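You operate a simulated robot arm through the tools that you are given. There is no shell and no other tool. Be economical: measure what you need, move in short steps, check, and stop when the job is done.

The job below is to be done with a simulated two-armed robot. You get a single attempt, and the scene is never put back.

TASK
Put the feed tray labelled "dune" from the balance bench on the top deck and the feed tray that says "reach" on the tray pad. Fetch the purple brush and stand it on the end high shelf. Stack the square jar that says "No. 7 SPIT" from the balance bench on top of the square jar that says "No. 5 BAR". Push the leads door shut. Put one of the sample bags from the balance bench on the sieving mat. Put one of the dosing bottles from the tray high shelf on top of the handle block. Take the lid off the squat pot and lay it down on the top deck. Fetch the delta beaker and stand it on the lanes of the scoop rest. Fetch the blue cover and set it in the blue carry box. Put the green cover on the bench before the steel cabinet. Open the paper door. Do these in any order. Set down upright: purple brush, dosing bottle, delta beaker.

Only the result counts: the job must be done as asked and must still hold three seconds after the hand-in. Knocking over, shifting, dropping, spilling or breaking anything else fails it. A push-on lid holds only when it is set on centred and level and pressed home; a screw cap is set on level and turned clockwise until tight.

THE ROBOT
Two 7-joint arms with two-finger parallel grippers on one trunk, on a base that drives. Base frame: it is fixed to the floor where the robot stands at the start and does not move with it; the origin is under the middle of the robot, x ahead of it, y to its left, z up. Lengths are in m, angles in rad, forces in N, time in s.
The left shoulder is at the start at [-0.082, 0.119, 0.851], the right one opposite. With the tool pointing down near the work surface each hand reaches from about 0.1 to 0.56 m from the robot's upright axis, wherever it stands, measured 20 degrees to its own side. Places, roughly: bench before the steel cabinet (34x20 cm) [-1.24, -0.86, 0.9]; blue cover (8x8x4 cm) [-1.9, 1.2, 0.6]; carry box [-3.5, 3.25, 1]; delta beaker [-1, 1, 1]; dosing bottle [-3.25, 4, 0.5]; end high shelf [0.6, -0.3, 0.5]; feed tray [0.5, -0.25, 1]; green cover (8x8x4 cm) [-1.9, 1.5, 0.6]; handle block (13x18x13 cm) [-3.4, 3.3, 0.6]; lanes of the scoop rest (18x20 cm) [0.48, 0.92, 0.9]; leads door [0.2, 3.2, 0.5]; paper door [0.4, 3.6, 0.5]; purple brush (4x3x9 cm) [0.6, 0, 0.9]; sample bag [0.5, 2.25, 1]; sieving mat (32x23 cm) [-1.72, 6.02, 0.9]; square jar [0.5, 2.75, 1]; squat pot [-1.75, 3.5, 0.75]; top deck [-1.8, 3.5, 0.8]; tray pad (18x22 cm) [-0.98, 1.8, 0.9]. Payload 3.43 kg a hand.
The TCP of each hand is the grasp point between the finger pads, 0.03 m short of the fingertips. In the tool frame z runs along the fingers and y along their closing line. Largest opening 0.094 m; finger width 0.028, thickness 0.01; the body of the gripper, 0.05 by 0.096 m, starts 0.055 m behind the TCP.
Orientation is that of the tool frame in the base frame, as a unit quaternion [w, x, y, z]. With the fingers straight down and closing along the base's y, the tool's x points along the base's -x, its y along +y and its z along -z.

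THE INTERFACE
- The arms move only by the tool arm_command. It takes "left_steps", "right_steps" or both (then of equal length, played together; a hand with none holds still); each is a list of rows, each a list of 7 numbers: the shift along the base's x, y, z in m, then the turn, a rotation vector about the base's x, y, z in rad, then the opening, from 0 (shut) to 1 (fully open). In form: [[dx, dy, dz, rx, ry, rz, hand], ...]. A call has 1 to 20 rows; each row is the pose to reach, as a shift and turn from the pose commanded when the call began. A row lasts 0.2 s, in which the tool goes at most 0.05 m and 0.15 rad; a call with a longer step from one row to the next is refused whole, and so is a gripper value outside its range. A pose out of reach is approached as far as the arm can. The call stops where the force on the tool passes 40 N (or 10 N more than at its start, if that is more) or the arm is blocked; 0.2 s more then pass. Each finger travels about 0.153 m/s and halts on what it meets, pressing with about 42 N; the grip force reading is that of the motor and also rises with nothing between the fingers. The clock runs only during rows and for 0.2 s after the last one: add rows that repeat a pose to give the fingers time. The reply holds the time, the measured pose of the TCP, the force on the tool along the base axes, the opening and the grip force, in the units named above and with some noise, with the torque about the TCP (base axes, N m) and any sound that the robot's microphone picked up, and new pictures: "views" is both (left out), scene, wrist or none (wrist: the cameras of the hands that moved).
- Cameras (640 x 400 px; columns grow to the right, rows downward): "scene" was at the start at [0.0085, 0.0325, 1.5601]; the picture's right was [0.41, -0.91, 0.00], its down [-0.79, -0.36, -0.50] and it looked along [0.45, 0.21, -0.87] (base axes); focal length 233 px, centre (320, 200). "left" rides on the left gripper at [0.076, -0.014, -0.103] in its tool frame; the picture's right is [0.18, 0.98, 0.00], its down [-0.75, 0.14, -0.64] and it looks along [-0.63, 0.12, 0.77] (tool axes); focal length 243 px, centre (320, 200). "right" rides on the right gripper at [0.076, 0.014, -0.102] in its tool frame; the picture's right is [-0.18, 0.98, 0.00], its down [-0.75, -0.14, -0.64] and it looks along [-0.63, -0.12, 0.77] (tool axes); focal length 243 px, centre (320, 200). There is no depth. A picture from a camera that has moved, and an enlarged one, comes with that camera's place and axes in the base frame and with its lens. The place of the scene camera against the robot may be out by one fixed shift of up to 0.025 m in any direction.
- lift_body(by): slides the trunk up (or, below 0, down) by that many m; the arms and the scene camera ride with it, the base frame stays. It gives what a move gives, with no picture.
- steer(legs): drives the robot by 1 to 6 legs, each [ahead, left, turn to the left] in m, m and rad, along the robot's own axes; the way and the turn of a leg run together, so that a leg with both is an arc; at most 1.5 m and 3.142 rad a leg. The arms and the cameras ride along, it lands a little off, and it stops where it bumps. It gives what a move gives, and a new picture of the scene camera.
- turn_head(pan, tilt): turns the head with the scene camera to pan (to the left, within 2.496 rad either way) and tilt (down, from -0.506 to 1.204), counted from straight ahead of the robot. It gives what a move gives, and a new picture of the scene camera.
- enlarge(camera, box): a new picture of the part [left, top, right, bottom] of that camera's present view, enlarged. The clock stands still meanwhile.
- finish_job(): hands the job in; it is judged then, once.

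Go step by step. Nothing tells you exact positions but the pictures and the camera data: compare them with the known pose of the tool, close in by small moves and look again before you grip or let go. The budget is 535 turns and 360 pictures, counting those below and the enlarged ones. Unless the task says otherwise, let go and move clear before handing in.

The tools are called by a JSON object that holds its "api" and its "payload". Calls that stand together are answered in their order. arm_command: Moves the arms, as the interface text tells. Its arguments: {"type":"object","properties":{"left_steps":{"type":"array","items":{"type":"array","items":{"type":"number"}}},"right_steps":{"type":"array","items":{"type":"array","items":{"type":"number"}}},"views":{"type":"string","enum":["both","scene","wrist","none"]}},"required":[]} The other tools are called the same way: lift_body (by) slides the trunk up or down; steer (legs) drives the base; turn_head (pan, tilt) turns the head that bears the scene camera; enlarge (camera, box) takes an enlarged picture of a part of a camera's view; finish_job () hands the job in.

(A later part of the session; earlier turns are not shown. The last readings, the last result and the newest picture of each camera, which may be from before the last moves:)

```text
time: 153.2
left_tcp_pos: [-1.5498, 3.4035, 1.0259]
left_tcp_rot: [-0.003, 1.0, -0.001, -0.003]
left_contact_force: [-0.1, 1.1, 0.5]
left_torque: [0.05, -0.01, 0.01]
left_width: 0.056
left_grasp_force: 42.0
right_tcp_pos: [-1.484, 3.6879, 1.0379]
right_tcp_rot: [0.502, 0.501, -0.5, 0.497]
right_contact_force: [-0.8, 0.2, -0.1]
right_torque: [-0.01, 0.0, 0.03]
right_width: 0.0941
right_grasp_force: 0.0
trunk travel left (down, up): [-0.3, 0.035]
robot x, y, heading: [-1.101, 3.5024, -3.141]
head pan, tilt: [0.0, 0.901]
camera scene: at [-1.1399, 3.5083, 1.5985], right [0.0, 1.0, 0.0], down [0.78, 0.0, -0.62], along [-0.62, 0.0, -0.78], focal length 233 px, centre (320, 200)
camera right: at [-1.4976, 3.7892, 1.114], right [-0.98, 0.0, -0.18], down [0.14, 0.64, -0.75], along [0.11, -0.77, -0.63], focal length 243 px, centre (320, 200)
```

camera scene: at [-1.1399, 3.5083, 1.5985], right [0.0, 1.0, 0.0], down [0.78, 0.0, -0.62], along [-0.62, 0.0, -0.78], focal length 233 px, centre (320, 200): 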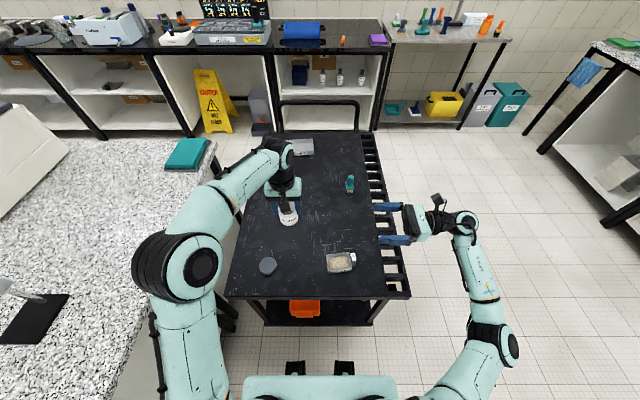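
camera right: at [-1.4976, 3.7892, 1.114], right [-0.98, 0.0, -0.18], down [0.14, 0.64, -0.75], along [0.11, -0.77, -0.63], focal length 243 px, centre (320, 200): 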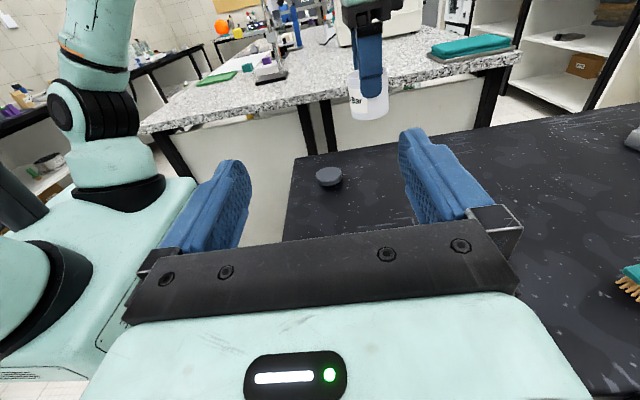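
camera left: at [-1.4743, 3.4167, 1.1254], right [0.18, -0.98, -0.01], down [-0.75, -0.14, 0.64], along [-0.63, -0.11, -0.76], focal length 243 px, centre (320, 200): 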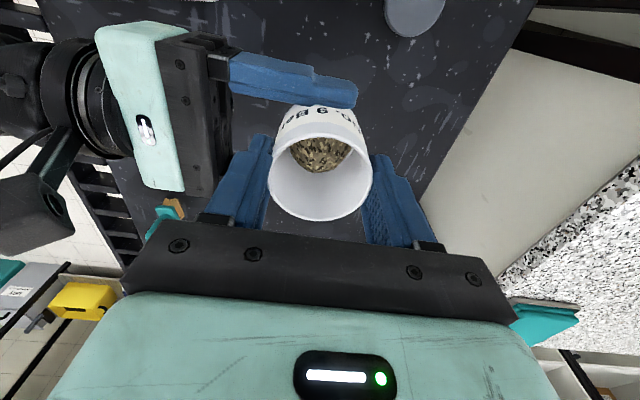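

{"api": "arm_command", "payload": {"left_steps": [[-0.03, 0.004, -0.02, 0, 0, 0, 0], [-0.06, 0.008, -0.04, 0, 0, 0, 0], [-0.082, 0.011, -0.07, 0, 0, 0, 0], [-0.082, 0.011, -0.1, 0, 0, 0, 0], [-0.082, 0.011, -0.13, 0, 0, 0, 0], [-0.082, 0.011, -0.155, 0, 0, 0, 0], [-0.082, 0.011, -0.162, 0, 0, 0, 0], [-0.082, 0.011, -0.167, 0, 0, 0, 0], [-0.082, 0.011, -0.171, 0, 0, 0, 0], [-0.082, 0.011, -0.175, 0, 0, 0, 0], [-0.082, 0.011, -0.178, 0, 0, 0, 0], [-0.082, 0.011, -0.181, 0, 0, 0, 0], [-0.082, 0.011, -0.184, 0, 0, 0, 0], [-0.082, 0.011, -0.187, 0, 0, 0, 0]], "views": "wrist"}}

```text
time: 156.2
left_tcp_pos: [-1.6335, 3.4141, 0.8446]
left_tcp_rot: [-0.004, 1.0, 0.0, -0.009]
left_contact_force: [6.1, -1.3, 15.5]
left_torque: [-0.25, -0.7, 0.09]
left_width: 0.0555
left_grasp_force: 42.1
right_tcp_pos: [-1.4843, 3.6868, 1.0378]
right_tcp_rot: [0.501, 0.501, -0.5, 0.498]
right_contact_force: [0.0, 0.5, -0.4]
right_torque: [0.01, 0.02, 0.02]
right_width: 0.094
right_grasp_force: 0.0
trunk travel left (down, up): [-0.3, 0.035]
robot x, y, heading: [-1.1017, 3.5053, -3.138]
head pan, tilt: [0.0, 0.901]
stopped in row 14 (left hand): the force on the tool passed its limit at 42 N (the readings are from after the stop); the commanded pose is now the measured one
camera left: at [-1.5571, 3.4276, 0.9454], right [0.18, -0.98, -0.01], down [-0.74, -0.15, 0.65], along [-0.64, -0.11, -0.76], focal length 243 px, centre (320, 200)
```

left: 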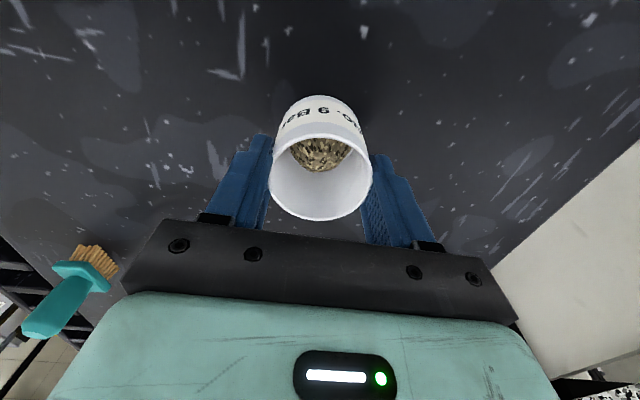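

Pot is down on its spot. Release and rise, and turn the right hand back to pointing down.

{"api": "arm_command", "payload": {"left_steps": [[0, 0, 0.002, 0, 0, 0, 0], [0, 0, 0.002, 0, 0, 0, 0.3], [0, 0, 0.002, 0, 0, 0, 0.6], [0, 0, 0.002, 0, 0, 0, 0.9], [0, 0, 0.002, 0, 0, 0, 1], [0, 0, 0.03, 0, 0, 0, 1], [0, 0, 0.06, 0, 0, 0, 1], [0, 0, 0.1, 0, 0, 0, 1], [0, 0, 0.15, 0, 0, 0, 1], [0.03, 0, 0.18, 0, 0, 0, 1], [0.07, -0.01, 0.21, 0, 0, 0, 1]], "right_steps": [[0, 0.01, 0, 0.145, 0, 0, 1], [0, 0.02, 0.01, 0.29, 0, 0, 1], [0, 0.03, 0.02, 0.435, 0, 0, 1], [0, 0.04, 0.04, 0.58, 0, 0, 1], [0, 0.04, 0.05, 0.725, 0, 0, 1], [0, 0.04, 0.06, 0.87, 0, 0, 1], [0, 0.04, 0.06, 1.015, 0, 0, 1], [0, 0.04, 0.06, 1.16, 0, 0, 1], [0, 0.04, 0.06, 1.305, 0, 0, 1], [0, 0.04, 0.06, 1.45, 0, 0, 1], [0, 0.04, 0.06, 1.57, 0, 0, 1]], "views": "scene"}}

```text
refused: row 11 steps farther than a row can; nothing moved
```

{"api": "arm_command", "payload": {"left_steps": [[0, 0, 0.002, 0, 0, 0, 0], [0, 0, 0.002, 0, 0, 0, 0.3], [0, 0, 0.002, 0, 0, 0, 0.6], [0, 0, 0.002, 0, 0, 0, 0.9], [0, 0, 0.002, 0, 0, 0, 1], [0, 0, 0.03, 0, 0, 0, 1], [0, 0, 0.06, 0, 0, 0, 1], [0, 0, 0.1, 0, 0, 0, 1], [0, 0, 0.14, 0, 0, 0, 1], [0.03, 0, 0.17, 0, 0, 0, 1], [0.06, -0.01, 0.2, 0, 0, 0, 1]], "right_steps": [[0, 0.01, 0, 0.145, 0, 0, 1], [0, 0.02, 0.01, 0.29, 0, 0, 1], [0, 0.03, 0.02, 0.435, 0, 0, 1], [0, 0.04, 0.04, 0.58, 0, 0, 1], [0, 0.04, 0.05, 0.725, 0, 0, 1], [0, 0.04, 0.06, 0.87, 0, 0, 1], [0, 0.04, 0.06, 1.015, 0, 0, 1], [0, 0.04, 0.06, 1.16, 0, 0, 1], [0, 0.04, 0.06, 1.305, 0, 0, 1], [0, 0.04, 0.06, 1.45, 0, 0, 1], [0, 0.04, 0.06, 1.57, 0, 0, 1]], "views": "scene"}}

```text
time: 158.6
left_tcp_pos: [-1.5727, 3.4016, 1.0442]
left_tcp_rot: [-0.005, 1.0, -0.001, -0.007]
left_contact_force: [0.5, -1.3, 0.1]
left_torque: [-0.02, 0.02, 0.03]
left_width: 0.0941
left_grasp_force: 0.3
right_tcp_pos: [-1.4842, 3.7267, 1.0973]
right_tcp_rot: [0.0, 0.709, -0.706, -0.003]
right_contact_force: [0.7, -0.5, -0.5]
right_torque: [0.01, -0.01, -0.02]
right_width: 0.0939
right_grasp_force: 0.1
trunk travel left (down, up): [-0.3, 0.035]
robot x, y, heading: [-1.0994, 3.5029, -3.141]
head pan, tilt: [0.0, 0.901]
camera scene: at [-1.1397, 3.5067, 1.5986], right [0.0, 1.0, 0.0], down [0.78, 0.0, -0.62], along [-0.62, 0.0, -0.78], focal length 233 px, centre (320, 200)
```

scene: 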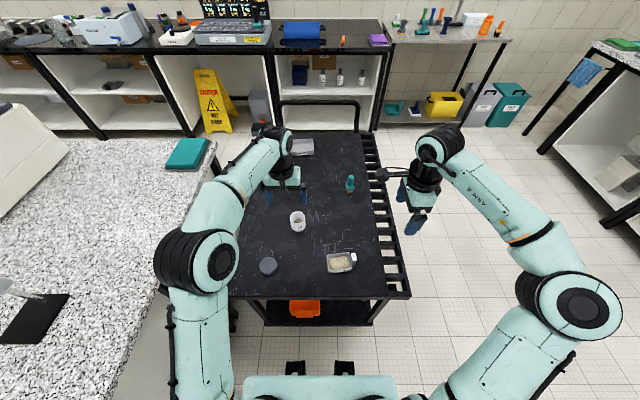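

Pot is restored and lid on the deck. Next I inspect the far bench (carry box, handle block, bottles) by zoom.

{"api": "turn_head", "payload": {"pan": -0.15, "tilt": 0.45}}

{"api": "enlarge", "payload": {"camera": "scene", "box": [190, 90, 460, 260]}}

```text
time: 159.5
left_tcp_pos: [-1.5746, 3.4021, 1.0429]
left_tcp_rot: [-0.005, 1.0, -0.002, -0.007]
left_contact_force: [0.5, 0.1, 1.0]
left_torque: [0.0, 0.01, -0.02]
left_width: 0.094
left_grasp_force: 0.0
right_tcp_pos: [-1.4839, 3.7268, 1.0976]
right_tcp_rot: [0.001, 0.708, -0.706, -0.002]
right_contact_force: [0.3, -0.5, -0.7]
right_torque: [0.05, 0.0, -0.04]
right_width: 0.0941
right_grasp_force: 0.0
trunk travel left (down, up): [-0.3, 0.035]
robot x, y, heading: [-1.1002, 3.5025, -3.146]
head pan, tilt: [-0.15, 0.45]
camera scene: at [-1.156, 3.5214, 1.6369], right [0.15, 0.99, 0.0], down [0.43, -0.06, -0.9], along [-0.89, 0.13, -0.44], focal length 233 px, centre (320, 200)
```

scene: 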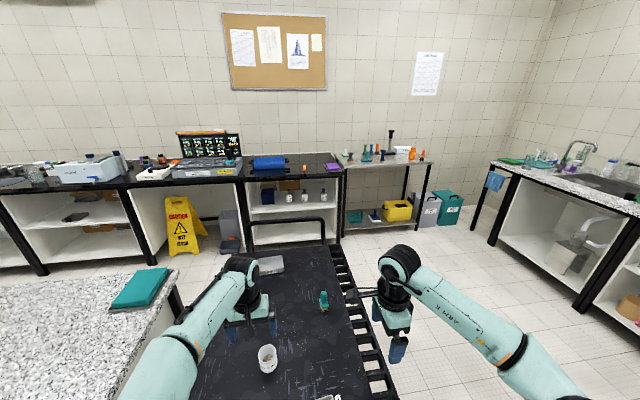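

```text
2.35 times, centred on (325, 175) of scene
camera zoom: at [-1.156, 3.5214, 1.6369], right [0.15, 0.99, 0.0], down [0.43, -0.06, -0.9], along [-0.89, 0.13, -0.44], focal length 549 px, centre (308, 259)
```

zoom: 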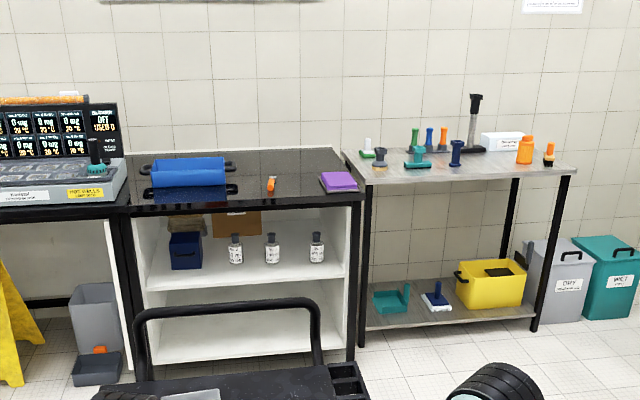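

Three dosing bottles stand on the shelf beside the dark-blue handle block; the blue carry box is on the bench above. I'll drive around the cart to face that bench.

{"api": "steer", "payload": {"legs": [[-0.25, 0, 0], [0, -0.85, 0], [1.5, 0, 0], [0.25, 0, 0]]}}

```text
time: 177.1
left_tcp_pos: [-3.0944, 4.2805, 1.0421]
left_tcp_rot: [-0.005, 1.0, -0.019, -0.006]
left_contact_force: [0.5, -0.6, -0.1]
left_torque: [0.03, -0.01, 0.0]
left_width: 0.0939
left_grasp_force: 0.1
right_tcp_pos: [-2.9944, 4.6017, 1.0983]
right_tcp_rot: [-0.001, -0.697, 0.717, 0.001]
right_contact_force: [-0.9, -0.6, 0.3]
right_torque: [0.01, 0.01, 0.04]
right_width: 0.0937
right_grasp_force: 0.0
trunk travel left (down, up): [-0.3, 0.035]
robot x, y, heading: [-2.6138, 4.366, 3.106]
head pan, tilt: [-0.15, 0.45]
camera scene: at [-2.673, 4.3856, 1.6368], right [0.18, 0.98, 0.0], down [0.43, -0.08, -0.9], along [-0.89, 0.16, -0.44], focal length 233 px, centre (320, 200)
```

scene: 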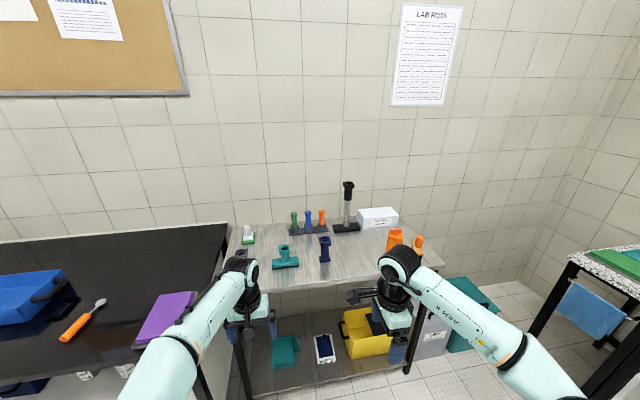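

{"api": "steer", "payload": {"legs": [[-0.1, 0.7, 0.035]]}}

{"api": "lift_body", "payload": {"by": -0.2}}

{"api": "turn_head", "payload": {"pan": 0, "tilt": 0.6}}

```text
time: 181.6
left_tcp_pos: [-3.0459, 3.8283, 1.0435]
left_tcp_rot: [0.003, 1.0, -0.005, -0.004]
left_contact_force: [0.2, 0.3, -0.1]
left_torque: [0.04, 0.0, -0.01]
left_width: 0.0941
left_grasp_force: 0.1
right_tcp_pos: [-2.9547, 4.1519, 1.0922]
right_tcp_rot: [-0.005, -0.705, 0.709, -0.007]
right_contact_force: [-1.0, -0.1, -0.2]
right_torque: [-0.03, 0.01, 0.0]
right_width: 0.0942
right_grasp_force: 0.0
trunk travel left (down, up): [-0.3, 0.035]
robot x, y, heading: [-2.5714, 3.9073, 3.13]
head pan, tilt: [-0.15, 0.45]
stopped in leg 1: the robot was blocked; the commanded pose is now the measured one
camera scene: at [-2.6295, 3.9517, 1.6367], right [0.16, 0.99, -0.01], down [0.43, -0.08, -0.9], along [-0.89, 0.14, -0.44], focal length 233 px, centre (320, 200)
```

scene: 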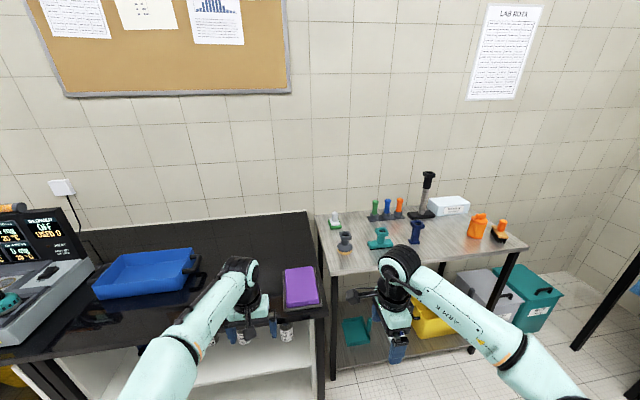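

```text
time: 183.8
left_tcp_pos: [-3.0406, 3.8116, 0.8434]
left_tcp_rot: [-0.005, 1.0, -0.01, -0.007]
left_contact_force: [0.2, 0.6, 0.2]
left_torque: [0.02, 0.03, 0.0]
left_width: 0.0939
left_grasp_force: 0.1
right_tcp_pos: [-2.9466, 4.1353, 0.8971]
right_tcp_rot: [0.0, -0.703, 0.712, 0.001]
right_contact_force: [0.3, 0.1, -0.1]
right_torque: [0.0, 0.0, 0.02]
right_width: 0.0941
right_grasp_force: 0.1
trunk travel left (down, up): [-0.1, 0.235]
robot x, y, heading: [-2.5728, 3.9081, 3.13]
head pan, tilt: [-0.15, 0.45]
```

```text
time: 184.5
left_tcp_pos: [-3.0405, 3.8116, 0.8431]
left_tcp_rot: [-0.005, 1.0, -0.01, -0.006]
left_contact_force: [0.8, -0.4, -0.1]
left_torque: [0.01, 0.02, 0.02]
left_width: 0.0939
left_grasp_force: 0.1
right_tcp_pos: [-2.9469, 4.1343, 0.897]
right_tcp_rot: [0.0, -0.703, 0.712, 0.0]
right_contact_force: [-0.2, -0.1, 1.1]
right_torque: [0.02, 0.0, -0.01]
right_width: 0.0941
right_grasp_force: 0.1
trunk travel left (down, up): [-0.1, 0.235]
robot x, y, heading: [-2.5683, 3.9068, 3.125]
head pan, tilt: [0.0, 0.6]
camera scene: at [-2.6403, 3.9106, 1.4176], right [0.01, 1.0, 0.0], down [0.56, -0.01, -0.83], along [-0.83, 0.01, -0.56], focal length 233 px, centre (320, 200)
```

scene: 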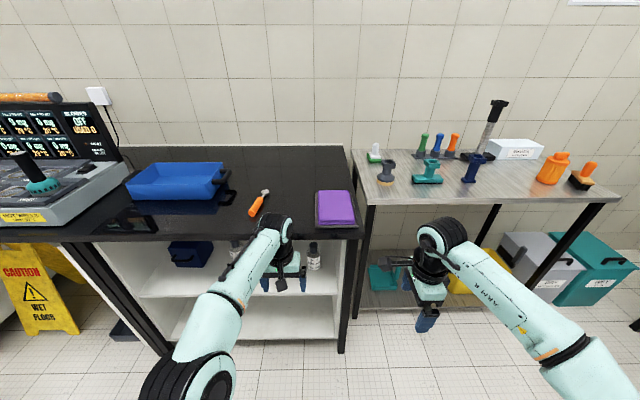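

I bumped lightly, probably the cart's handle, behind-left. I'll pull the left arm in, move ahead and look back at the cart.

{"api": "arm_command", "payload": {"left_steps": [[0.04, 0, 0, 0, 0, 0, 1], [0.08, 0, 0, 0, 0, 0, 1], [0.12, 0, 0, 0, 0, 0, 1], [0.15, 0, 0, 0, 0, 0, 1]], "views": "none"}}

{"api": "steer", "payload": {"legs": [[0.1, 0, 0.01]]}}

{"api": "turn_head", "payload": {"pan": 2.1, "tilt": 0.6}}

```text
time: 185.5
left_tcp_pos: [-2.8928, 3.8143, 0.8428]
left_tcp_rot: [-0.005, 1.0, -0.01, -0.007]
left_contact_force: [-0.1, 0.7, -0.6]
left_torque: [0.02, -0.01, -0.02]
left_width: 0.0938
left_grasp_force: 0.2
right_tcp_pos: [-2.9471, 4.1355, 0.8979]
right_tcp_rot: [-0.001, -0.703, 0.711, 0.0]
right_contact_force: [0.3, 0.4, -0.2]
right_torque: [-0.01, 0.02, 0.0]
right_width: 0.0942
right_grasp_force: 0.1
trunk travel left (down, up): [-0.1, 0.235]
robot x, y, heading: [-2.5709, 3.9023, 3.131]
head pan, tilt: [0.0, 0.6]
```

```text
time: 186.6
left_tcp_pos: [-2.9937, 3.8135, 0.8431]
left_tcp_rot: [-0.005, 1.0, -0.005, -0.007]
left_contact_force: [0.4, -0.5, 0.1]
left_torque: [-0.01, -0.01, -0.02]
left_width: 0.094
left_grasp_force: 0.0
right_tcp_pos: [-3.0499, 4.1308, 0.8972]
right_tcp_rot: [0.001, -0.706, 0.708, -0.001]
right_contact_force: [-0.8, -0.7, -0.7]
right_torque: [0.05, -0.01, -0.03]
right_width: 0.0939
right_grasp_force: 0.1
trunk travel left (down, up): [-0.1, 0.235]
robot x, y, heading: [-2.6679, 3.9069, 3.135]
head pan, tilt: [0.0, 0.6]
camera scene: at [-2.7419, 3.9107, 1.4176], right [0.0, 1.0, 0.0], down [0.57, 0.0, -0.82], along [-0.82, 0.0, -0.57], focal length 233 px, centre (320, 200)
```

scene: 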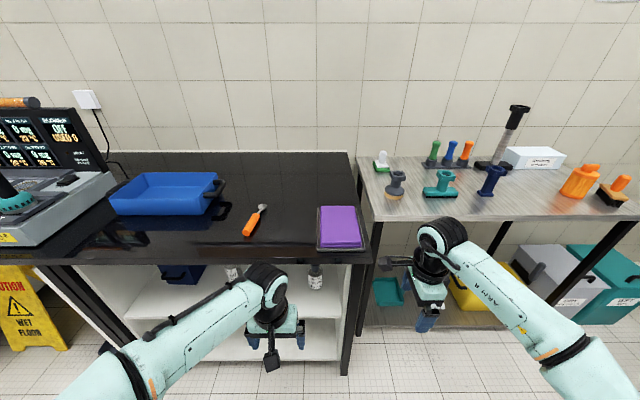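

```text
time: 188.6
left_tcp_pos: [-2.9932, 3.8107, 0.8426]
left_tcp_rot: [-0.004, 1.0, -0.004, -0.007]
left_contact_force: [0.3, -0.5, 0.8]
left_torque: [0.0, 0.03, 0.02]
left_width: 0.094
left_grasp_force: 0.0
right_tcp_pos: [-3.0493, 4.1299, 0.8974]
right_tcp_rot: [-0.001, -0.706, 0.708, 0.001]
right_contact_force: [0.3, -0.8, 0.4]
right_torque: [-0.01, -0.02, 0.0]
right_width: 0.0939
right_grasp_force: 0.1
trunk travel left (down, up): [-0.1, 0.235]
robot x, y, heading: [-2.6663, 3.9032, 3.133]
head pan, tilt: [2.1, 0.6]
camera scene: at [-2.6082, 3.8339, 1.4176], right [-0.87, -0.5, 0.0], down [-0.28, 0.49, -0.83], along [0.41, -0.71, -0.56], focal length 233 px, centre (320, 200)
```

scene: 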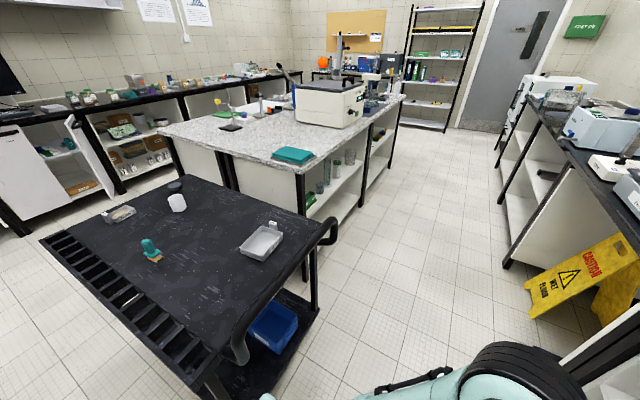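

Items on the cart are still standing. Now set the right hand horizontal, pointing forward with its camera on top.

{"api": "arm_command", "payload": {"right_steps": [[0.02, 0, 0, -0.145, 0, 0, 1], [0.04, 0, 0, -0.29, 0, 0, 1], [0.06, 0, 0, -0.435, 0, 0, 1], [0.08, 0, 0, -0.58, 0, 0, 1], [0.1, 0, 0, -0.725, 0, 0, 1], [0.12, 0, 0, -0.87, 0, 0, 1], [0.12, 0, 0, -1.015, 0, 0, 1], [0.12, 0, 0, -1.16, 0, 0, 1], [0.12, 0, 0, -1.305, 0, 0, 1], [0.12, 0, 0, -1.45, 0, 0, 1], [0.12, 0, 0, -1.57, 0, 0, 1]], "views": "none"}}

{"api": "arm_command", "payload": {"right_steps": [[0, 0.01, 0, 0, 0, -0.14, 1], [0, 0.02, 0, 0, 0, -0.28, 1], [0, 0.02, 0, 0, 0, -0.42, 1], [0, 0.02, 0, 0, 0, -0.56, 1], [0, 0.02, 0, 0, 0, -0.7, 1], [0, 0.02, 0, 0, 0, -0.84, 1], [0, 0.02, 0, 0, 0, -0.98, 1], [0, 0.02, 0, 0, 0, -1.12, 1], [0, 0.02, 0, 0, 0, -1.26, 1], [0, 0.02, 0, 0, 0, -1.4, 1], [0, 0.02, 0, 0, 0, -1.57, 1]], "views": "both"}}

```text
time: 191.0
left_tcp_pos: [-2.9919, 3.8119, 0.843]
left_tcp_rot: [-0.006, 1.0, -0.004, -0.006]
left_contact_force: [0.0, 0.2, 0.0]
left_torque: [0.01, -0.03, 0.01]
left_width: 0.0943
left_grasp_force: 0.1
right_tcp_pos: [-2.928, 4.1314, 0.8979]
right_tcp_rot: [-0.5, -0.499, 0.501, -0.5]
right_contact_force: [-0.7, 0.7, 0.5]
right_torque: [-0.03, 0.01, 0.0]
right_width: 0.0941
right_grasp_force: 0.2
trunk travel left (down, up): [-0.1, 0.235]
robot x, y, heading: [-2.6664, 3.9055, 3.142]
head pan, tilt: [2.1, 0.6]
```

```text
refused: row 11 steps farther than a row can; nothing moved
```

{"api": "arm_command", "payload": {"right_steps": [[0, 0.01, 0, 0, 0, -0.143, 1], [0, 0.02, 0, 0, 0, -0.286, 1], [0, 0.02, 0, 0, 0, -0.429, 1], [0, 0.02, 0, 0, 0, -0.572, 1], [0, 0.02, 0, 0, 0, -0.715, 1], [0, 0.02, 0, 0, 0, -0.858, 1], [0, 0.02, 0, 0, 0, -1.0, 1], [0, 0.02, 0, 0, 0, -1.143, 1], [0, 0.02, 0, 0, 0, -1.286, 1], [0, 0.02, 0, 0, 0, -1.43, 1], [0, 0.02, 0, 0, 0, -1.57, 1], [0, 0.02, 0, 0, 0, -1.57, 1]], "views": "wrist"}}

{"api": "turn_head", "payload": {"pan": 0, "tilt": 0.7}}

```text
time: 193.6
left_tcp_pos: [-2.9917, 3.8099, 0.8428]
left_tcp_rot: [-0.004, 1.0, -0.005, -0.007]
left_contact_force: [-0.2, -0.1, -1.0]
left_torque: [0.01, 0.02, 0.01]
left_width: 0.094
left_grasp_force: 0.0
right_tcp_pos: [-2.9873, 4.1838, 0.9358]
right_tcp_rot: [-0.707, 0.002, 0.707, 0.0]
right_contact_force: [-0.2, 0.0, -0.2]
right_torque: [-0.05, -0.02, -0.01]
right_width: 0.0939
right_grasp_force: 0.1
right hand out of reach, approached as far as the arm can: row 8, 9, 10, 11, 12
trunk travel left (down, up): [-0.1, 0.235]
robot x, y, heading: [-2.667, 3.9056, 3.14]
head pan, tilt: [2.1, 0.6]
camera right: at [-2.8848, 4.1981, 1.0123], right [0.0, 0.98, -0.19], down [0.64, -0.14, -0.75], along [-0.77, -0.12, -0.63], focal length 243 px, centre (320, 200)
```

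right: 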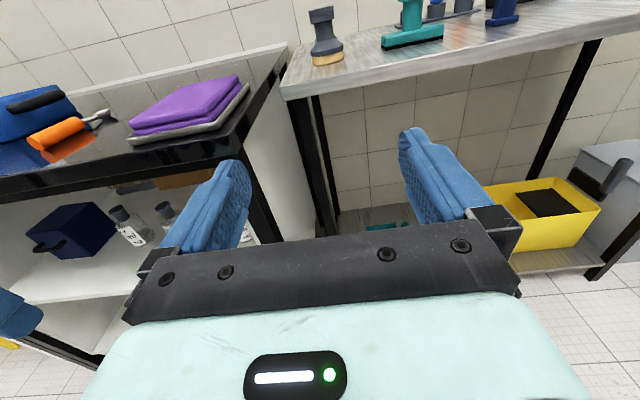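

```text
time: 195.6
left_tcp_pos: [-2.9921, 3.8111, 0.8423]
left_tcp_rot: [-0.004, 1.0, -0.005, -0.008]
left_contact_force: [0.5, -0.5, 0.1]
left_torque: [0.0, -0.02, 0.02]
left_width: 0.0941
left_grasp_force: 0.0
right_tcp_pos: [-2.9874, 4.1844, 0.9352]
right_tcp_rot: [-0.706, 0.0, 0.708, -0.001]
right_contact_force: [0.1, 0.1, 0.2]
right_torque: [0.0, -0.01, -0.01]
right_width: 0.094
right_grasp_force: 0.1
trunk travel left (down, up): [-0.1, 0.235]
robot x, y, heading: [-2.6656, 3.9041, 3.137]
head pan, tilt: [0.0, 0.7]
camera scene: at [-2.7374, 3.9107, 1.409], right [0.0, 1.0, 0.0], down [0.64, 0.0, -0.76], along [-0.76, 0.0, -0.64], focal length 233 px, centre (320, 200)
```

scene: 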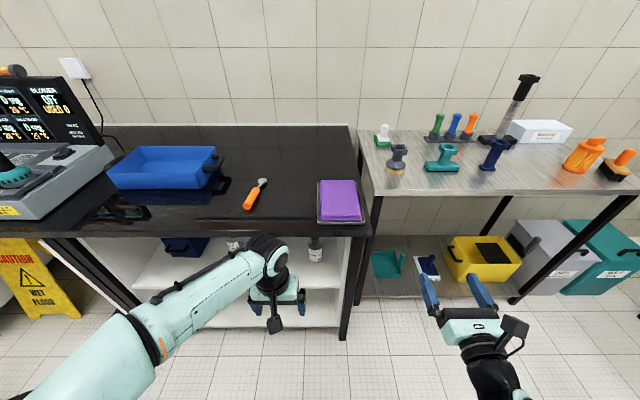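

Orientation works. Raise the left arm clear, lower the right, and line up with the rightmost bottle.

{"api": "arm_command", "payload": {"left_steps": [[0.02, 0, 0.045, 0, 0, 0, 1], [0.04, 0, 0.09, 0, 0, 0, 1], [0.04, 0, 0.135, 0, 0, 0, 1], [0.04, 0, 0.18, 0, 0, 0, 1], [0.04, 0, 0.225, 0, 0, 0, 1], [0.04, 0, 0.26, 0, 0, 0, 1], [0.04, 0, 0.26, 0, 0, 0, 1], [0.04, 0, 0.26, 0, 0, 0, 1]], "right_steps": [[0, 0, -0.04, 0, 0, 0, 1], [0, 0, -0.08, 0, 0, 0, 1], [0, 0, -0.12, 0, 0, 0, 1], [0, 0, -0.16, 0, 0, 0, 1], [0, 0, -0.2, 0, 0, 0, 1], [0, 0, -0.24, 0, 0, 0, 1], [0, 0, -0.28, 0, 0, 0, 1], [0, 0, -0.32, 0, 0, 0, 1]], "views": "none"}}

{"api": "steer", "payload": {"legs": [[0, 0.23, 0]]}}

{"api": "enlarge", "payload": {"camera": "right", "box": [0, 0, 640, 400]}}

```text
time: 197.4
left_tcp_pos: [-2.9496, 3.811, 1.0681]
left_tcp_rot: [-0.005, 1.0, -0.004, -0.007]
left_contact_force: [-0.8, 0.0, 0.7]
left_torque: [0.04, 0.01, 0.01]
left_width: 0.0942
left_grasp_force: 0.1
left hand out of reach, approached as far as the arm can: row 6, 7, 8
right_tcp_pos: [-2.9855, 4.1827, 0.6123]
right_tcp_rot: [-0.707, 0.0, 0.707, 0.0]
right_contact_force: [-0.1, 0.0, 0.2]
right_torque: [-0.01, 0.01, -0.01]
right_width: 0.0942
right_grasp_force: 0.0
right hand out of reach, approached as far as the arm can: row 1, 2, 3, 4, 5
trunk travel left (down, up): [-0.1, 0.235]
robot x, y, heading: [-2.667, 3.9034, 3.136]
head pan, tilt: [0.0, 0.7]
```

```text
time: 200.1
left_tcp_pos: [-2.9496, 3.5803, 1.0683]
left_tcp_rot: [-0.004, 1.0, -0.005, -0.006]
left_contact_force: [-0.6, 0.3, 0.0]
left_torque: [-0.02, -0.01, 0.01]
left_width: 0.0943
left_grasp_force: 0.0
right_tcp_pos: [-2.9879, 3.9543, 0.6133]
right_tcp_rot: [-0.707, 0.001, 0.708, 0.0]
right_contact_force: [-0.9, -1.1, -0.3]
right_torque: [-0.03, 0.01, 0.04]
right_width: 0.0941
right_grasp_force: 0.0
trunk travel left (down, up): [-0.1, 0.235]
robot x, y, heading: [-2.6678, 3.6745, 3.14]
head pan, tilt: [0.0, 0.7]
camera scene: at [-2.7385, 3.6796, 1.409], right [0.01, 1.0, 0.0], down [0.64, 0.0, -0.76], along [-0.76, 0.0, -0.64], focal length 233 px, centre (320, 200)
```

scene: 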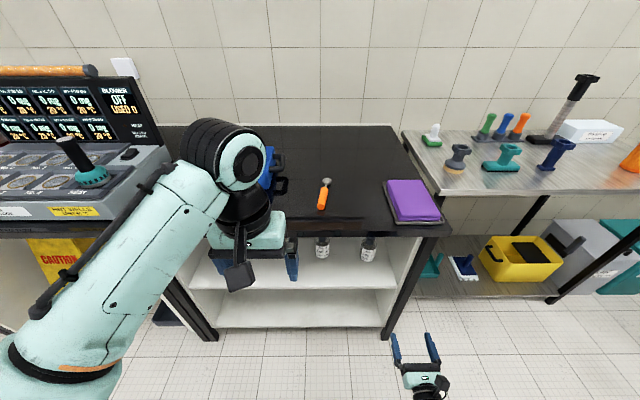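

```text
1.00 times, centred on (320, 200) of right (not enlarged: the box is as wide or as high as the picture)
camera zoom: at [-2.8843, 3.9669, 0.6885], right [0.0, 0.98, -0.19], down [0.64, -0.14, -0.75], along [-0.77, -0.12, -0.63], focal length 243 px, centre (320, 200)
```

zoom: 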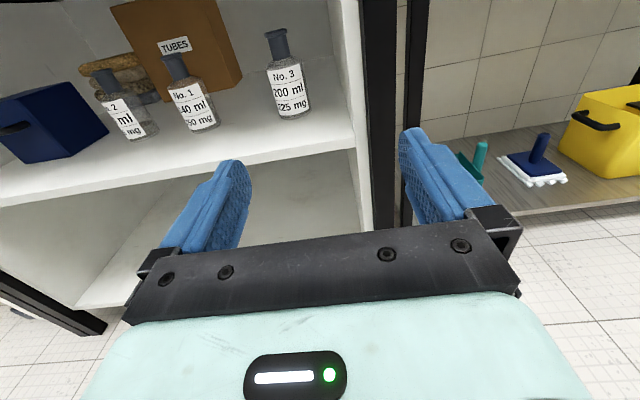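

Bottle No. 3 (rightmost) stands at about (-3.385, 3.879), z 0.51–0.65. Drive nearer and align.

{"api": "steer", "payload": {"legs": [[0.17, 0.074, 0]]}}

{"api": "arm_command", "payload": {"right_steps": [[-0.02, 0, -0.02, 0, 0, 0, 1], [-0.05, 0, -0.035, 0, 0, 0, 1], [-0.08, 0, -0.035, 0, 0, 0, 1], [-0.1, 0, -0.035, 0, 0, 0, 1], [-0.1, 0, -0.035, 0, 0, 0, 1]], "views": "wrist"}}

```text
time: 201.6
left_tcp_pos: [-3.122, 3.5066, 1.068]
left_tcp_rot: [-0.005, 1.0, -0.006, -0.007]
left_contact_force: [-1.1, 0.4, 0.5]
left_torque: [0.01, 0.01, 0.03]
left_width: 0.0941
left_grasp_force: 0.1
right_tcp_pos: [-3.156, 3.8818, 0.6124]
right_tcp_rot: [-0.706, 0.002, 0.708, 0.001]
right_contact_force: [-0.8, -0.5, 0.8]
right_torque: [-0.01, 0.02, -0.04]
right_width: 0.0941
right_grasp_force: 0.0
trunk travel left (down, up): [-0.1, 0.235]
robot x, y, heading: [-2.8371, 3.5999, 3.133]
head pan, tilt: [0.0, 0.7]
camera scene: at [-2.909, 3.6062, 1.4089], right [0.01, 1.0, 0.0], down [0.64, -0.01, -0.76], along [-0.76, 0.01, -0.64], focal length 233 px, centre (320, 200)
```

scene: 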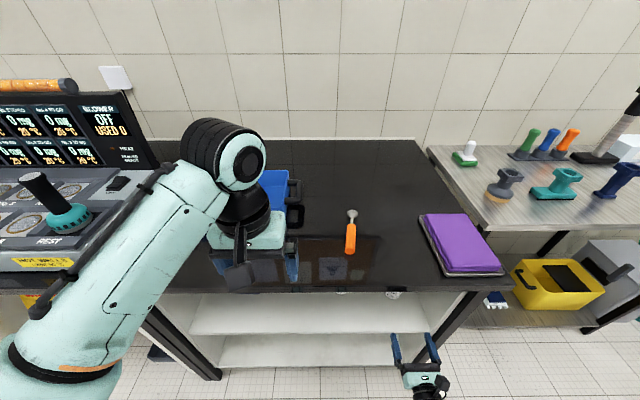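

```text
time: 202.8
left_tcp_pos: [-3.1203, 3.5075, 1.0686]
left_tcp_rot: [-0.005, 1.0, -0.006, -0.007]
left_contact_force: [-0.8, -0.7, 0.1]
left_torque: [0.01, -0.02, -0.01]
left_width: 0.0939
left_grasp_force: 0.0
right_tcp_pos: [-3.2555, 3.8811, 0.577]
right_tcp_rot: [-0.707, 0.003, 0.708, 0.001]
right_contact_force: [0.2, 0.0, 0.3]
right_torque: [0.01, -0.03, 0.0]
right_width: 0.0939
right_grasp_force: 0.0
trunk travel left (down, up): [-0.1, 0.235]
robot x, y, heading: [-2.8379, 3.5975, 3.13]
head pan, tilt: [0.0, 0.7]
camera right: at [-3.153, 3.8942, 0.6528], right [0.01, 0.98, -0.19], down [0.64, -0.15, -0.75], along [-0.77, -0.12, -0.63], focal length 243 px, centre (320, 200)
```

right: 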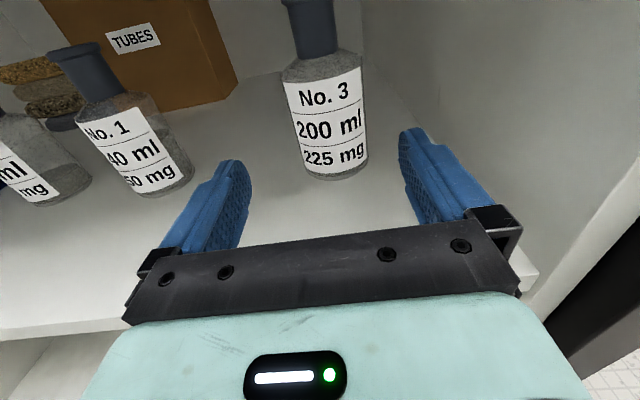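

{"api": "arm_command", "payload": {"right_steps": [[-0.04, 0.004, 0, 0, 0, 0, 1], [-0.08, 0.004, 0, 0, 0, 0, 1], [-0.11, 0.004, 0, 0, 0, 0, 1], [-0.125, 0.004, 0, 0, 0, 0, 1], [-0.125, 0.004, 0, 0, 0, 0, 0.6], [-0.125, 0.004, 0, 0, 0, 0, 0.3], [-0.125, 0.004, 0, 0, 0, 0, 0], [-0.125, 0.004, 0, 0, 0, 0, 0]], "views": "wrist"}}

```text
time: 204.6
left_tcp_pos: [-3.1207, 3.5076, 1.0679]
left_tcp_rot: [-0.005, 1.0, -0.007, -0.007]
left_contact_force: [-0.2, 0.1, 0.2]
left_torque: [0.01, -0.02, 0.05]
left_width: 0.094
left_grasp_force: 0.1
right_tcp_pos: [-3.3809, 3.8857, 0.5776]
right_tcp_rot: [-0.707, 0.002, 0.707, 0.002]
right_contact_force: [-0.6, 0.5, 0.6]
right_torque: [0.03, 0.0, 0.04]
right_width: 0.0695
right_grasp_force: 42.3
trunk travel left (down, up): [-0.1, 0.235]
robot x, y, heading: [-2.8366, 3.6017, 3.137]
head pan, tilt: [0.0, 0.7]
camera right: at [-3.2779, 3.8983, 0.6538], right [0.0, 0.98, -0.19], down [0.64, -0.15, -0.75], along [-0.77, -0.12, -0.63], focal length 243 px, centre (320, 200)
```

right: 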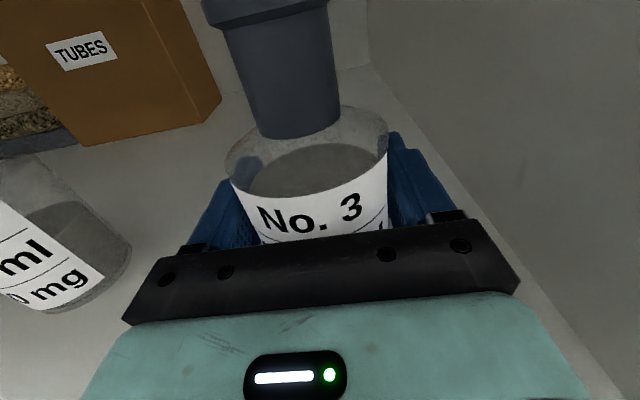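

Bottle held. Lift slightly and withdraw from the shelf.

{"api": "arm_command", "payload": {"right_steps": [[0, 0, 0.01, 0, 0, 0, 0], [0, 0, 0.03, 0, 0, 0, 0], [0.04, 0, 0.03, 0, 0, 0, 0], [0.08, 0, 0.03, 0, 0, 0, 0], [0.12, 0, 0.03, 0, 0, 0, 0], [0.16, 0, 0.03, 0, 0, 0, 0], [0.2, 0, 0.03, 0, 0, 0, 0], [0.24, 0, 0.03, 0, 0, 0, 0]], "views": "none"}}

{"api": "steer", "payload": {"legs": [[-0.15, 0, 0], [0, 0.35, 0]]}}

{"api": "enlarge", "payload": {"camera": "right", "box": [0, 0, 640, 400]}}

```text
time: 206.4
left_tcp_pos: [-3.1201, 3.5071, 1.0692]
left_tcp_rot: [-0.004, 1.0, -0.006, -0.007]
left_contact_force: [0.5, 0.0, -0.8]
left_torque: [0.03, 0.0, 0.0]
left_width: 0.0939
left_grasp_force: 0.0
right_tcp_pos: [-3.1434, 3.884, 0.6074]
right_tcp_rot: [-0.707, 0.004, 0.708, 0.001]
right_contact_force: [-0.2, -0.7, -2.4]
right_torque: [-0.01, 0.04, 0.02]
right_width: 0.0696
right_grasp_force: 42.2
trunk travel left (down, up): [-0.1, 0.235]
robot x, y, heading: [-2.8388, 3.6013, 3.134]
head pan, tilt: [0.0, 0.7]
```

```text
time: 211.0
left_tcp_pos: [-2.9775, 3.1575, 1.0683]
left_tcp_rot: [-0.004, 1.0, -0.013, -0.007]
left_contact_force: [0.4, -0.5, 0.4]
left_torque: [0.02, 0.01, 0.0]
left_width: 0.0942
left_grasp_force: 0.0
right_tcp_pos: [-2.9967, 3.5372, 0.6078]
right_tcp_rot: [-0.707, 0.007, 0.708, 0.006]
right_contact_force: [0.0, -0.5, -3.1]
right_torque: [0.0, 0.04, 0.03]
right_width: 0.0697
right_grasp_force: 41.6
trunk travel left (down, up): [-0.1, 0.235]
robot x, y, heading: [-2.6976, 3.2459, 3.12]
head pan, tilt: [0.0, 0.7]
camera scene: at [-2.765, 3.2541, 1.409], right [0.02, 1.0, 0.0], down [0.64, -0.01, -0.76], along [-0.76, 0.02, -0.64], focal length 233 px, centre (320, 200)
```

scene: 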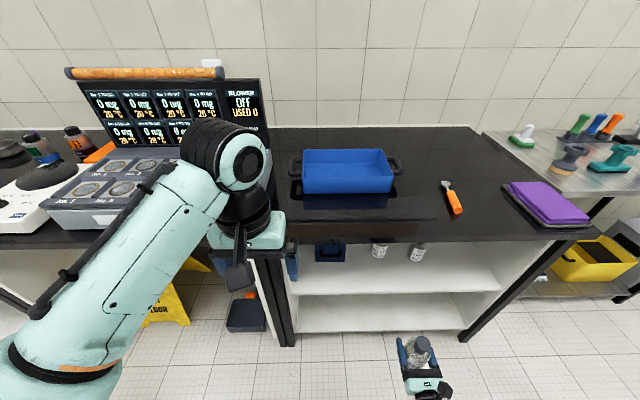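

```text
1.00 times, centred on (320, 200) of right (not enlarged: the box is as wide or as high as the picture)
camera zoom: at [-2.8937, 3.5471, 0.6831], right [0.02, 0.98, -0.19], down [0.64, -0.15, -0.75], along [-0.77, -0.1, -0.63], focal length 243 px, centre (320, 200)
```

zoom: 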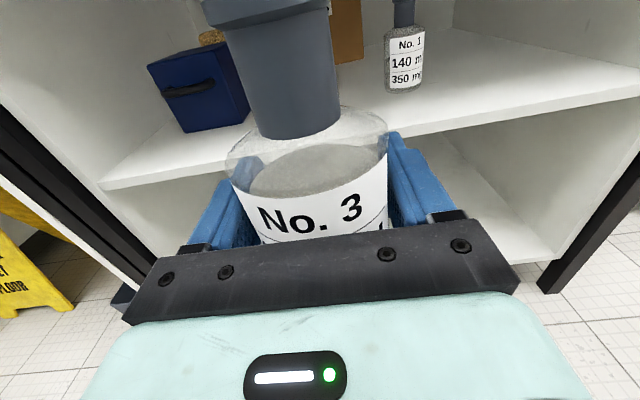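

Handle block: front face x≈-3.43, y 3.206–3.37, top z≈0.645. Raise the bottle, retract the left arm a bit, and move in.

{"api": "arm_command", "payload": {"left_steps": [[0.03, 0, 0, 0, 0, 0, 1], [0.06, 0, 0, 0, 0, 0, 1], [0.09, 0, 0, 0, 0, 0, 1], [0.09, 0, 0, 0, 0, 0, 1]], "right_steps": [[0, 0, 0.03, 0, 0, 0, 0], [0, 0, 0.06, 0, 0, 0, 0], [0, 0, 0.09, 0, 0, 0, 0], [0, 0, 0.12, 0, 0, 0, 0]], "views": "none"}}

{"api": "steer", "payload": {"legs": [[0, 0.245, 0.02], [0.16, 0, 0]]}}

{"api": "enlarge", "payload": {"camera": "right", "box": [0, 0, 640, 400]}}

```text
time: 212.0
left_tcp_pos: [-2.8865, 3.1581, 1.0673]
left_tcp_rot: [-0.004, 1.0, -0.012, -0.007]
left_contact_force: [0.4, -0.5, 0.6]
left_torque: [-0.01, 0.03, 0.01]
left_width: 0.0941
left_grasp_force: 0.1
right_tcp_pos: [-3.0096, 3.545, 0.7205]
right_tcp_rot: [-0.706, 0.007, 0.708, 0.005]
right_contact_force: [-0.1, -0.8, -1.6]
right_torque: [-0.02, 0.03, -0.01]
right_width: 0.0694
right_grasp_force: 42.4
right hand out of reach, approached as far as the arm can: row 3, 4
trunk travel left (down, up): [-0.1, 0.235]
robot x, y, heading: [-2.6939, 3.2485, 3.118]
head pan, tilt: [0.0, 0.7]
```

```text
time: 215.8
left_tcp_pos: [-3.0464, 2.909, 1.0676]
left_tcp_rot: [-0.004, 1.0, -0.001, -0.007]
left_contact_force: [-0.3, 0.1, 0.0]
left_torque: [0.0, -0.06, -0.01]
left_width: 0.0941
left_grasp_force: 0.0
right_tcp_pos: [-3.18, 3.2924, 0.7201]
right_tcp_rot: [-0.706, -0.001, 0.708, -0.003]
right_contact_force: [0.5, 0.0, -3.0]
right_torque: [-0.01, 0.04, -0.01]
right_width: 0.0695
right_grasp_force: 42.0
trunk travel left (down, up): [-0.1, 0.235]
robot x, y, heading: [-2.8582, 3.0015, -3.139]
head pan, tilt: [0.0, 0.7]
camera scene: at [-2.9279, 3.0094, 1.4089], right [0.0, 1.0, 0.0], down [0.64, 0.0, -0.76], along [-0.76, 0.0, -0.64], focal length 233 px, centre (320, 200)
```

scene: 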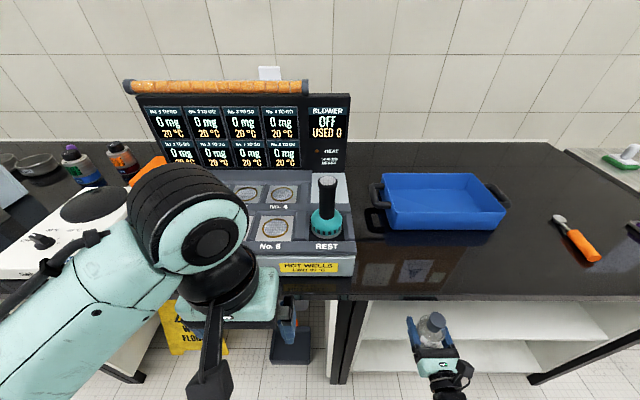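

```text
1.00 times, centred on (320, 200) of right (not enlarged: the box is as wide or as high as the picture)
camera zoom: at [-3.0778, 3.307, 0.7961], right [-0.01, 0.98, -0.19], down [0.64, -0.14, -0.75], along [-0.76, -0.12, -0.63], focal length 243 px, centre (320, 200)
```

zoom: 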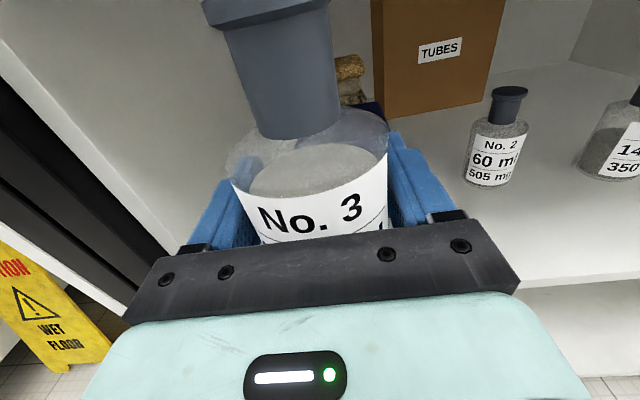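

{"api": "enlarge", "payload": {"camera": "scene", "box": [340, 260, 500, 360]}}

```text
4.00 times, centred on (420, 310) of scene
camera zoom: at [-2.9279, 3.0094, 1.4089], right [0.0, 1.0, 0.0], down [0.64, 0.0, -0.76], along [-0.76, 0.0, -0.64], focal length 933 px, centre (-80, -240)
```

zoom: 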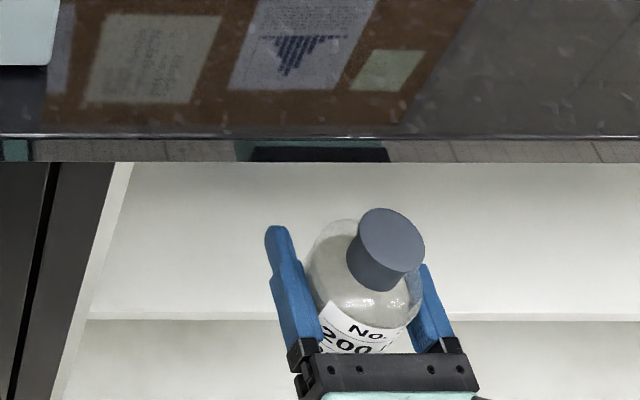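

Bench underside ≈0.867, enough room. Insert above the block.

{"api": "arm_command", "payload": {"right_steps": [[-0.03, 0, 0.008, 0, 0, 0, 0], [-0.07, 0, 0.015, 0, 0, 0, 0], [-0.11, 0, 0.015, 0, 0, 0, 0], [-0.15, -0.001, 0.015, 0, 0, 0, 0], [-0.15, -0.001, 0.015, 0, 0, 0, 0]], "views": "both"}}

```text
time: 217.0
left_tcp_pos: [-3.0464, 2.9105, 1.0677]
left_tcp_rot: [-0.004, 1.0, -0.001, -0.007]
left_contact_force: [0.3, -0.1, -0.1]
left_torque: [-0.01, 0.01, -0.04]
left_width: 0.094
left_grasp_force: 0.2
right_tcp_pos: [-3.3299, 3.2902, 0.7335]
right_tcp_rot: [-0.707, -0.002, 0.707, -0.002]
right_contact_force: [-0.6, 1.0, -2.7]
right_torque: [-0.01, 0.02, -0.01]
right_width: 0.0697
right_grasp_force: 41.2
trunk travel left (down, up): [-0.1, 0.235]
robot x, y, heading: [-2.8553, 3.0065, -3.14]
head pan, tilt: [0.0, 0.7]
camera scene: at [-2.927, 3.0095, 1.409], right [0.0, 1.0, 0.0], down [0.64, 0.0, -0.76], along [-0.76, 0.0, -0.64], focal length 233 px, centre (320, 200)
camera right: at [-3.2275, 3.3052, 0.8095], right [-0.01, 0.98, -0.19], down [0.64, -0.14, -0.75], along [-0.76, -0.12, -0.63], focal length 243 px, centre (320, 200)
```

scene: 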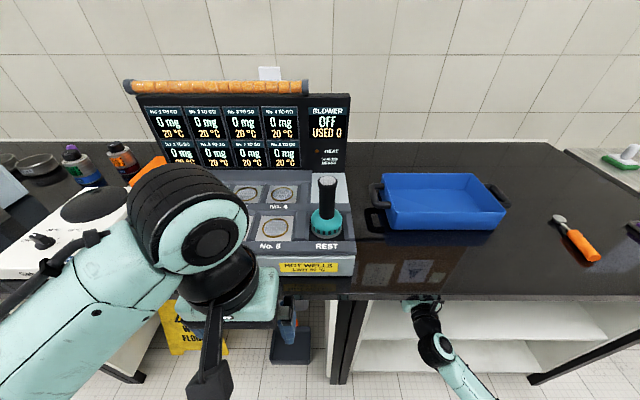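
right: 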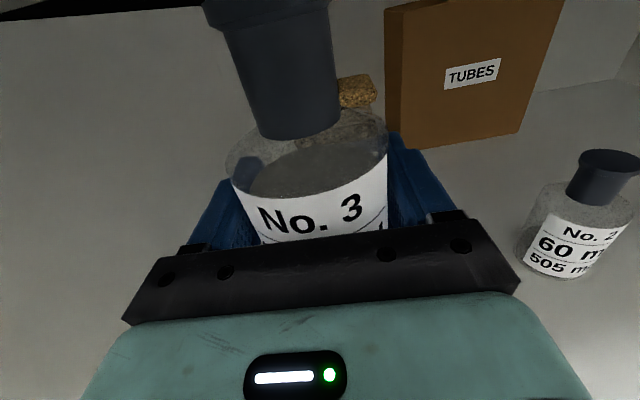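

{"api": "arm_command", "payload": {"right_steps": [[-0.04, 0, 0, 0, 0, 0, 0], [-0.08, -0.001, 0, 0, 0, 0, 0], [-0.12, -0.001, 0, 0, 0, 0, 0], [-0.155, -0.001, 0, 0, 0, 0, 0], [-0.155, -0.001, -0.004, 0, 0, 0, 0], [-0.155, -0.001, -0.008, 0, 0, 0, 0], [-0.155, -0.001, -0.011, 0, 0, 0, 0], [-0.155, -0.001, -0.014, 0, 0, 0, 0]], "views": "wrist"}}

```text
time: 217.2
left_tcp_pos: [-3.046, 2.9106, 1.068]
left_tcp_rot: [-0.005, 1.0, -0.001, -0.006]
left_contact_force: [-1.2, 0.3, -0.2]
left_torque: [0.0, -0.05, -0.01]
left_width: 0.0938
left_grasp_force: 0.1
right_tcp_pos: [-3.3311, 3.2895, 0.7319]
right_tcp_rot: [-0.707, -0.002, 0.707, -0.003]
right_contact_force: [14.3, 1.7, -8.7]
right_torque: [-0.16, 2.15, -0.04]
right_width: 0.0695
right_grasp_force: 42.2
trunk travel left (down, up): [-0.1, 0.235]
robot x, y, heading: [-2.8563, 3.0067, -3.133]
head pan, tilt: [0.0, 0.7]
stopped in row 1 (right hand): the force on the tool passed its limit at 106 N (the readings are from after the stop); the commanded pose is now the measured one
camera right: at [-3.2297, 3.3051, 0.8081], right [-0.01, 0.98, -0.18], down [0.64, -0.13, -0.75], along [-0.77, -0.13, -0.63], focal length 243 px, centre (320, 200)
```

right: 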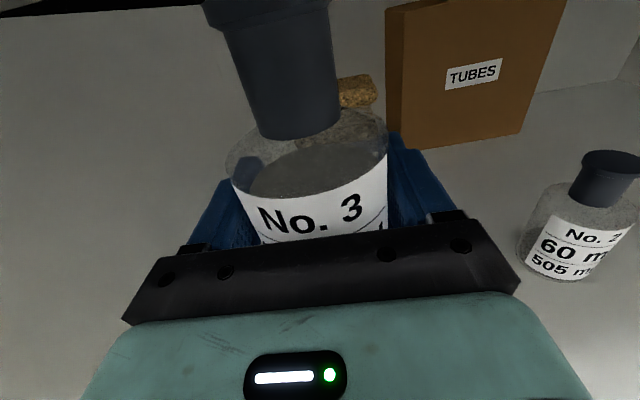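

It met something with 106 N; zooming to see what touches.

{"api": "enlarge", "payload": {"camera": "scene", "box": [370, 270, 500, 360]}}

```text
4.44 times, centred on (435, 315) of scene
camera zoom: at [-2.9276, 3.0093, 1.4089], right [0.0, 1.0, 0.0], down [0.64, 0.0, -0.76], along [-0.76, 0.0, -0.64], focal length 1037 px, centre (-191, -311)
```

zoom: 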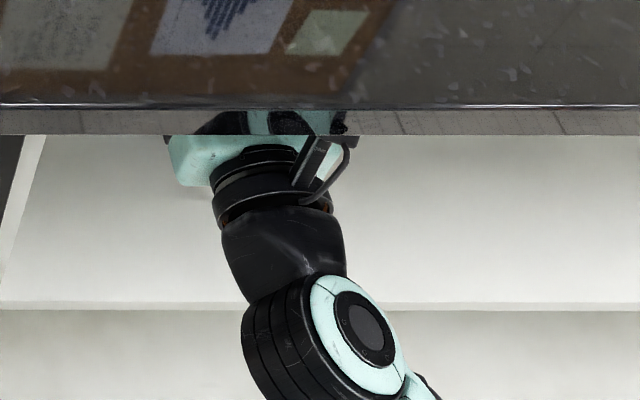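

The wrist camera on top hits an inner rail under the bench. I'll set the bottle on the shelf's front edge and regrip it lower, so the hand can pass lower.

{"api": "arm_command", "payload": {"right_steps": [[0.02, 0, 0, 0, 0, 0, 0], [0.05, 0, -0.01, 0, 0, 0, 0], [0.068, 0, -0.04, 0, 0, 0, 0], [0.068, 0, -0.08, 0, 0, 0, 0], [0.068, 0, -0.11, 0, 0, 0, 0], [0.068, 0, -0.135, 0, 0, 0, 0], [0.068, 0, -0.142, 0, 0, 0, 0], [0.068, 0, -0.142, 0, 0, 0, 0]], "views": "wrist"}}

```text
time: 219.0
left_tcp_pos: [-3.0463, 2.9105, 1.0675]
left_tcp_rot: [-0.004, 1.0, 0.0, -0.007]
left_contact_force: [0.3, 0.1, -0.3]
left_torque: [0.0, -0.04, -0.04]
left_width: 0.0937
left_grasp_force: 0.1
right_tcp_pos: [-3.2649, 3.2908, 0.59]
right_tcp_rot: [0.707, 0.004, -0.707, 0.004]
right_contact_force: [0.0, -0.1, -2.8]
right_torque: [-0.02, 0.05, 0.02]
right_width: 0.0698
right_grasp_force: 42.1
trunk travel left (down, up): [-0.1, 0.235]
robot x, y, heading: [-2.8624, 3.0047, -3.135]
head pan, tilt: [0.0, 0.7]
camera right: at [-3.1621, 3.3052, 0.6662], right [-0.01, 0.98, -0.18], down [0.64, -0.13, -0.75], along [-0.77, -0.13, -0.63], focal length 243 px, centre (320, 200)
```

right: 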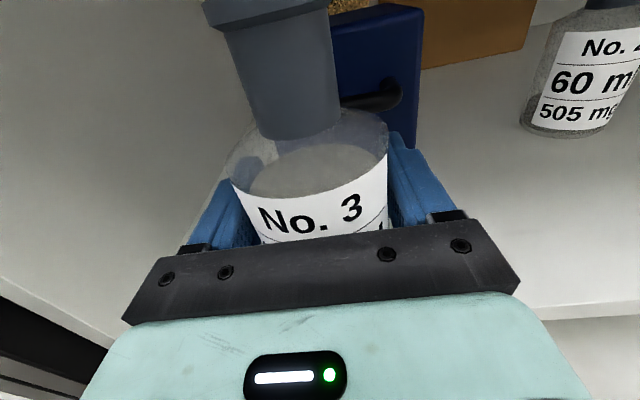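

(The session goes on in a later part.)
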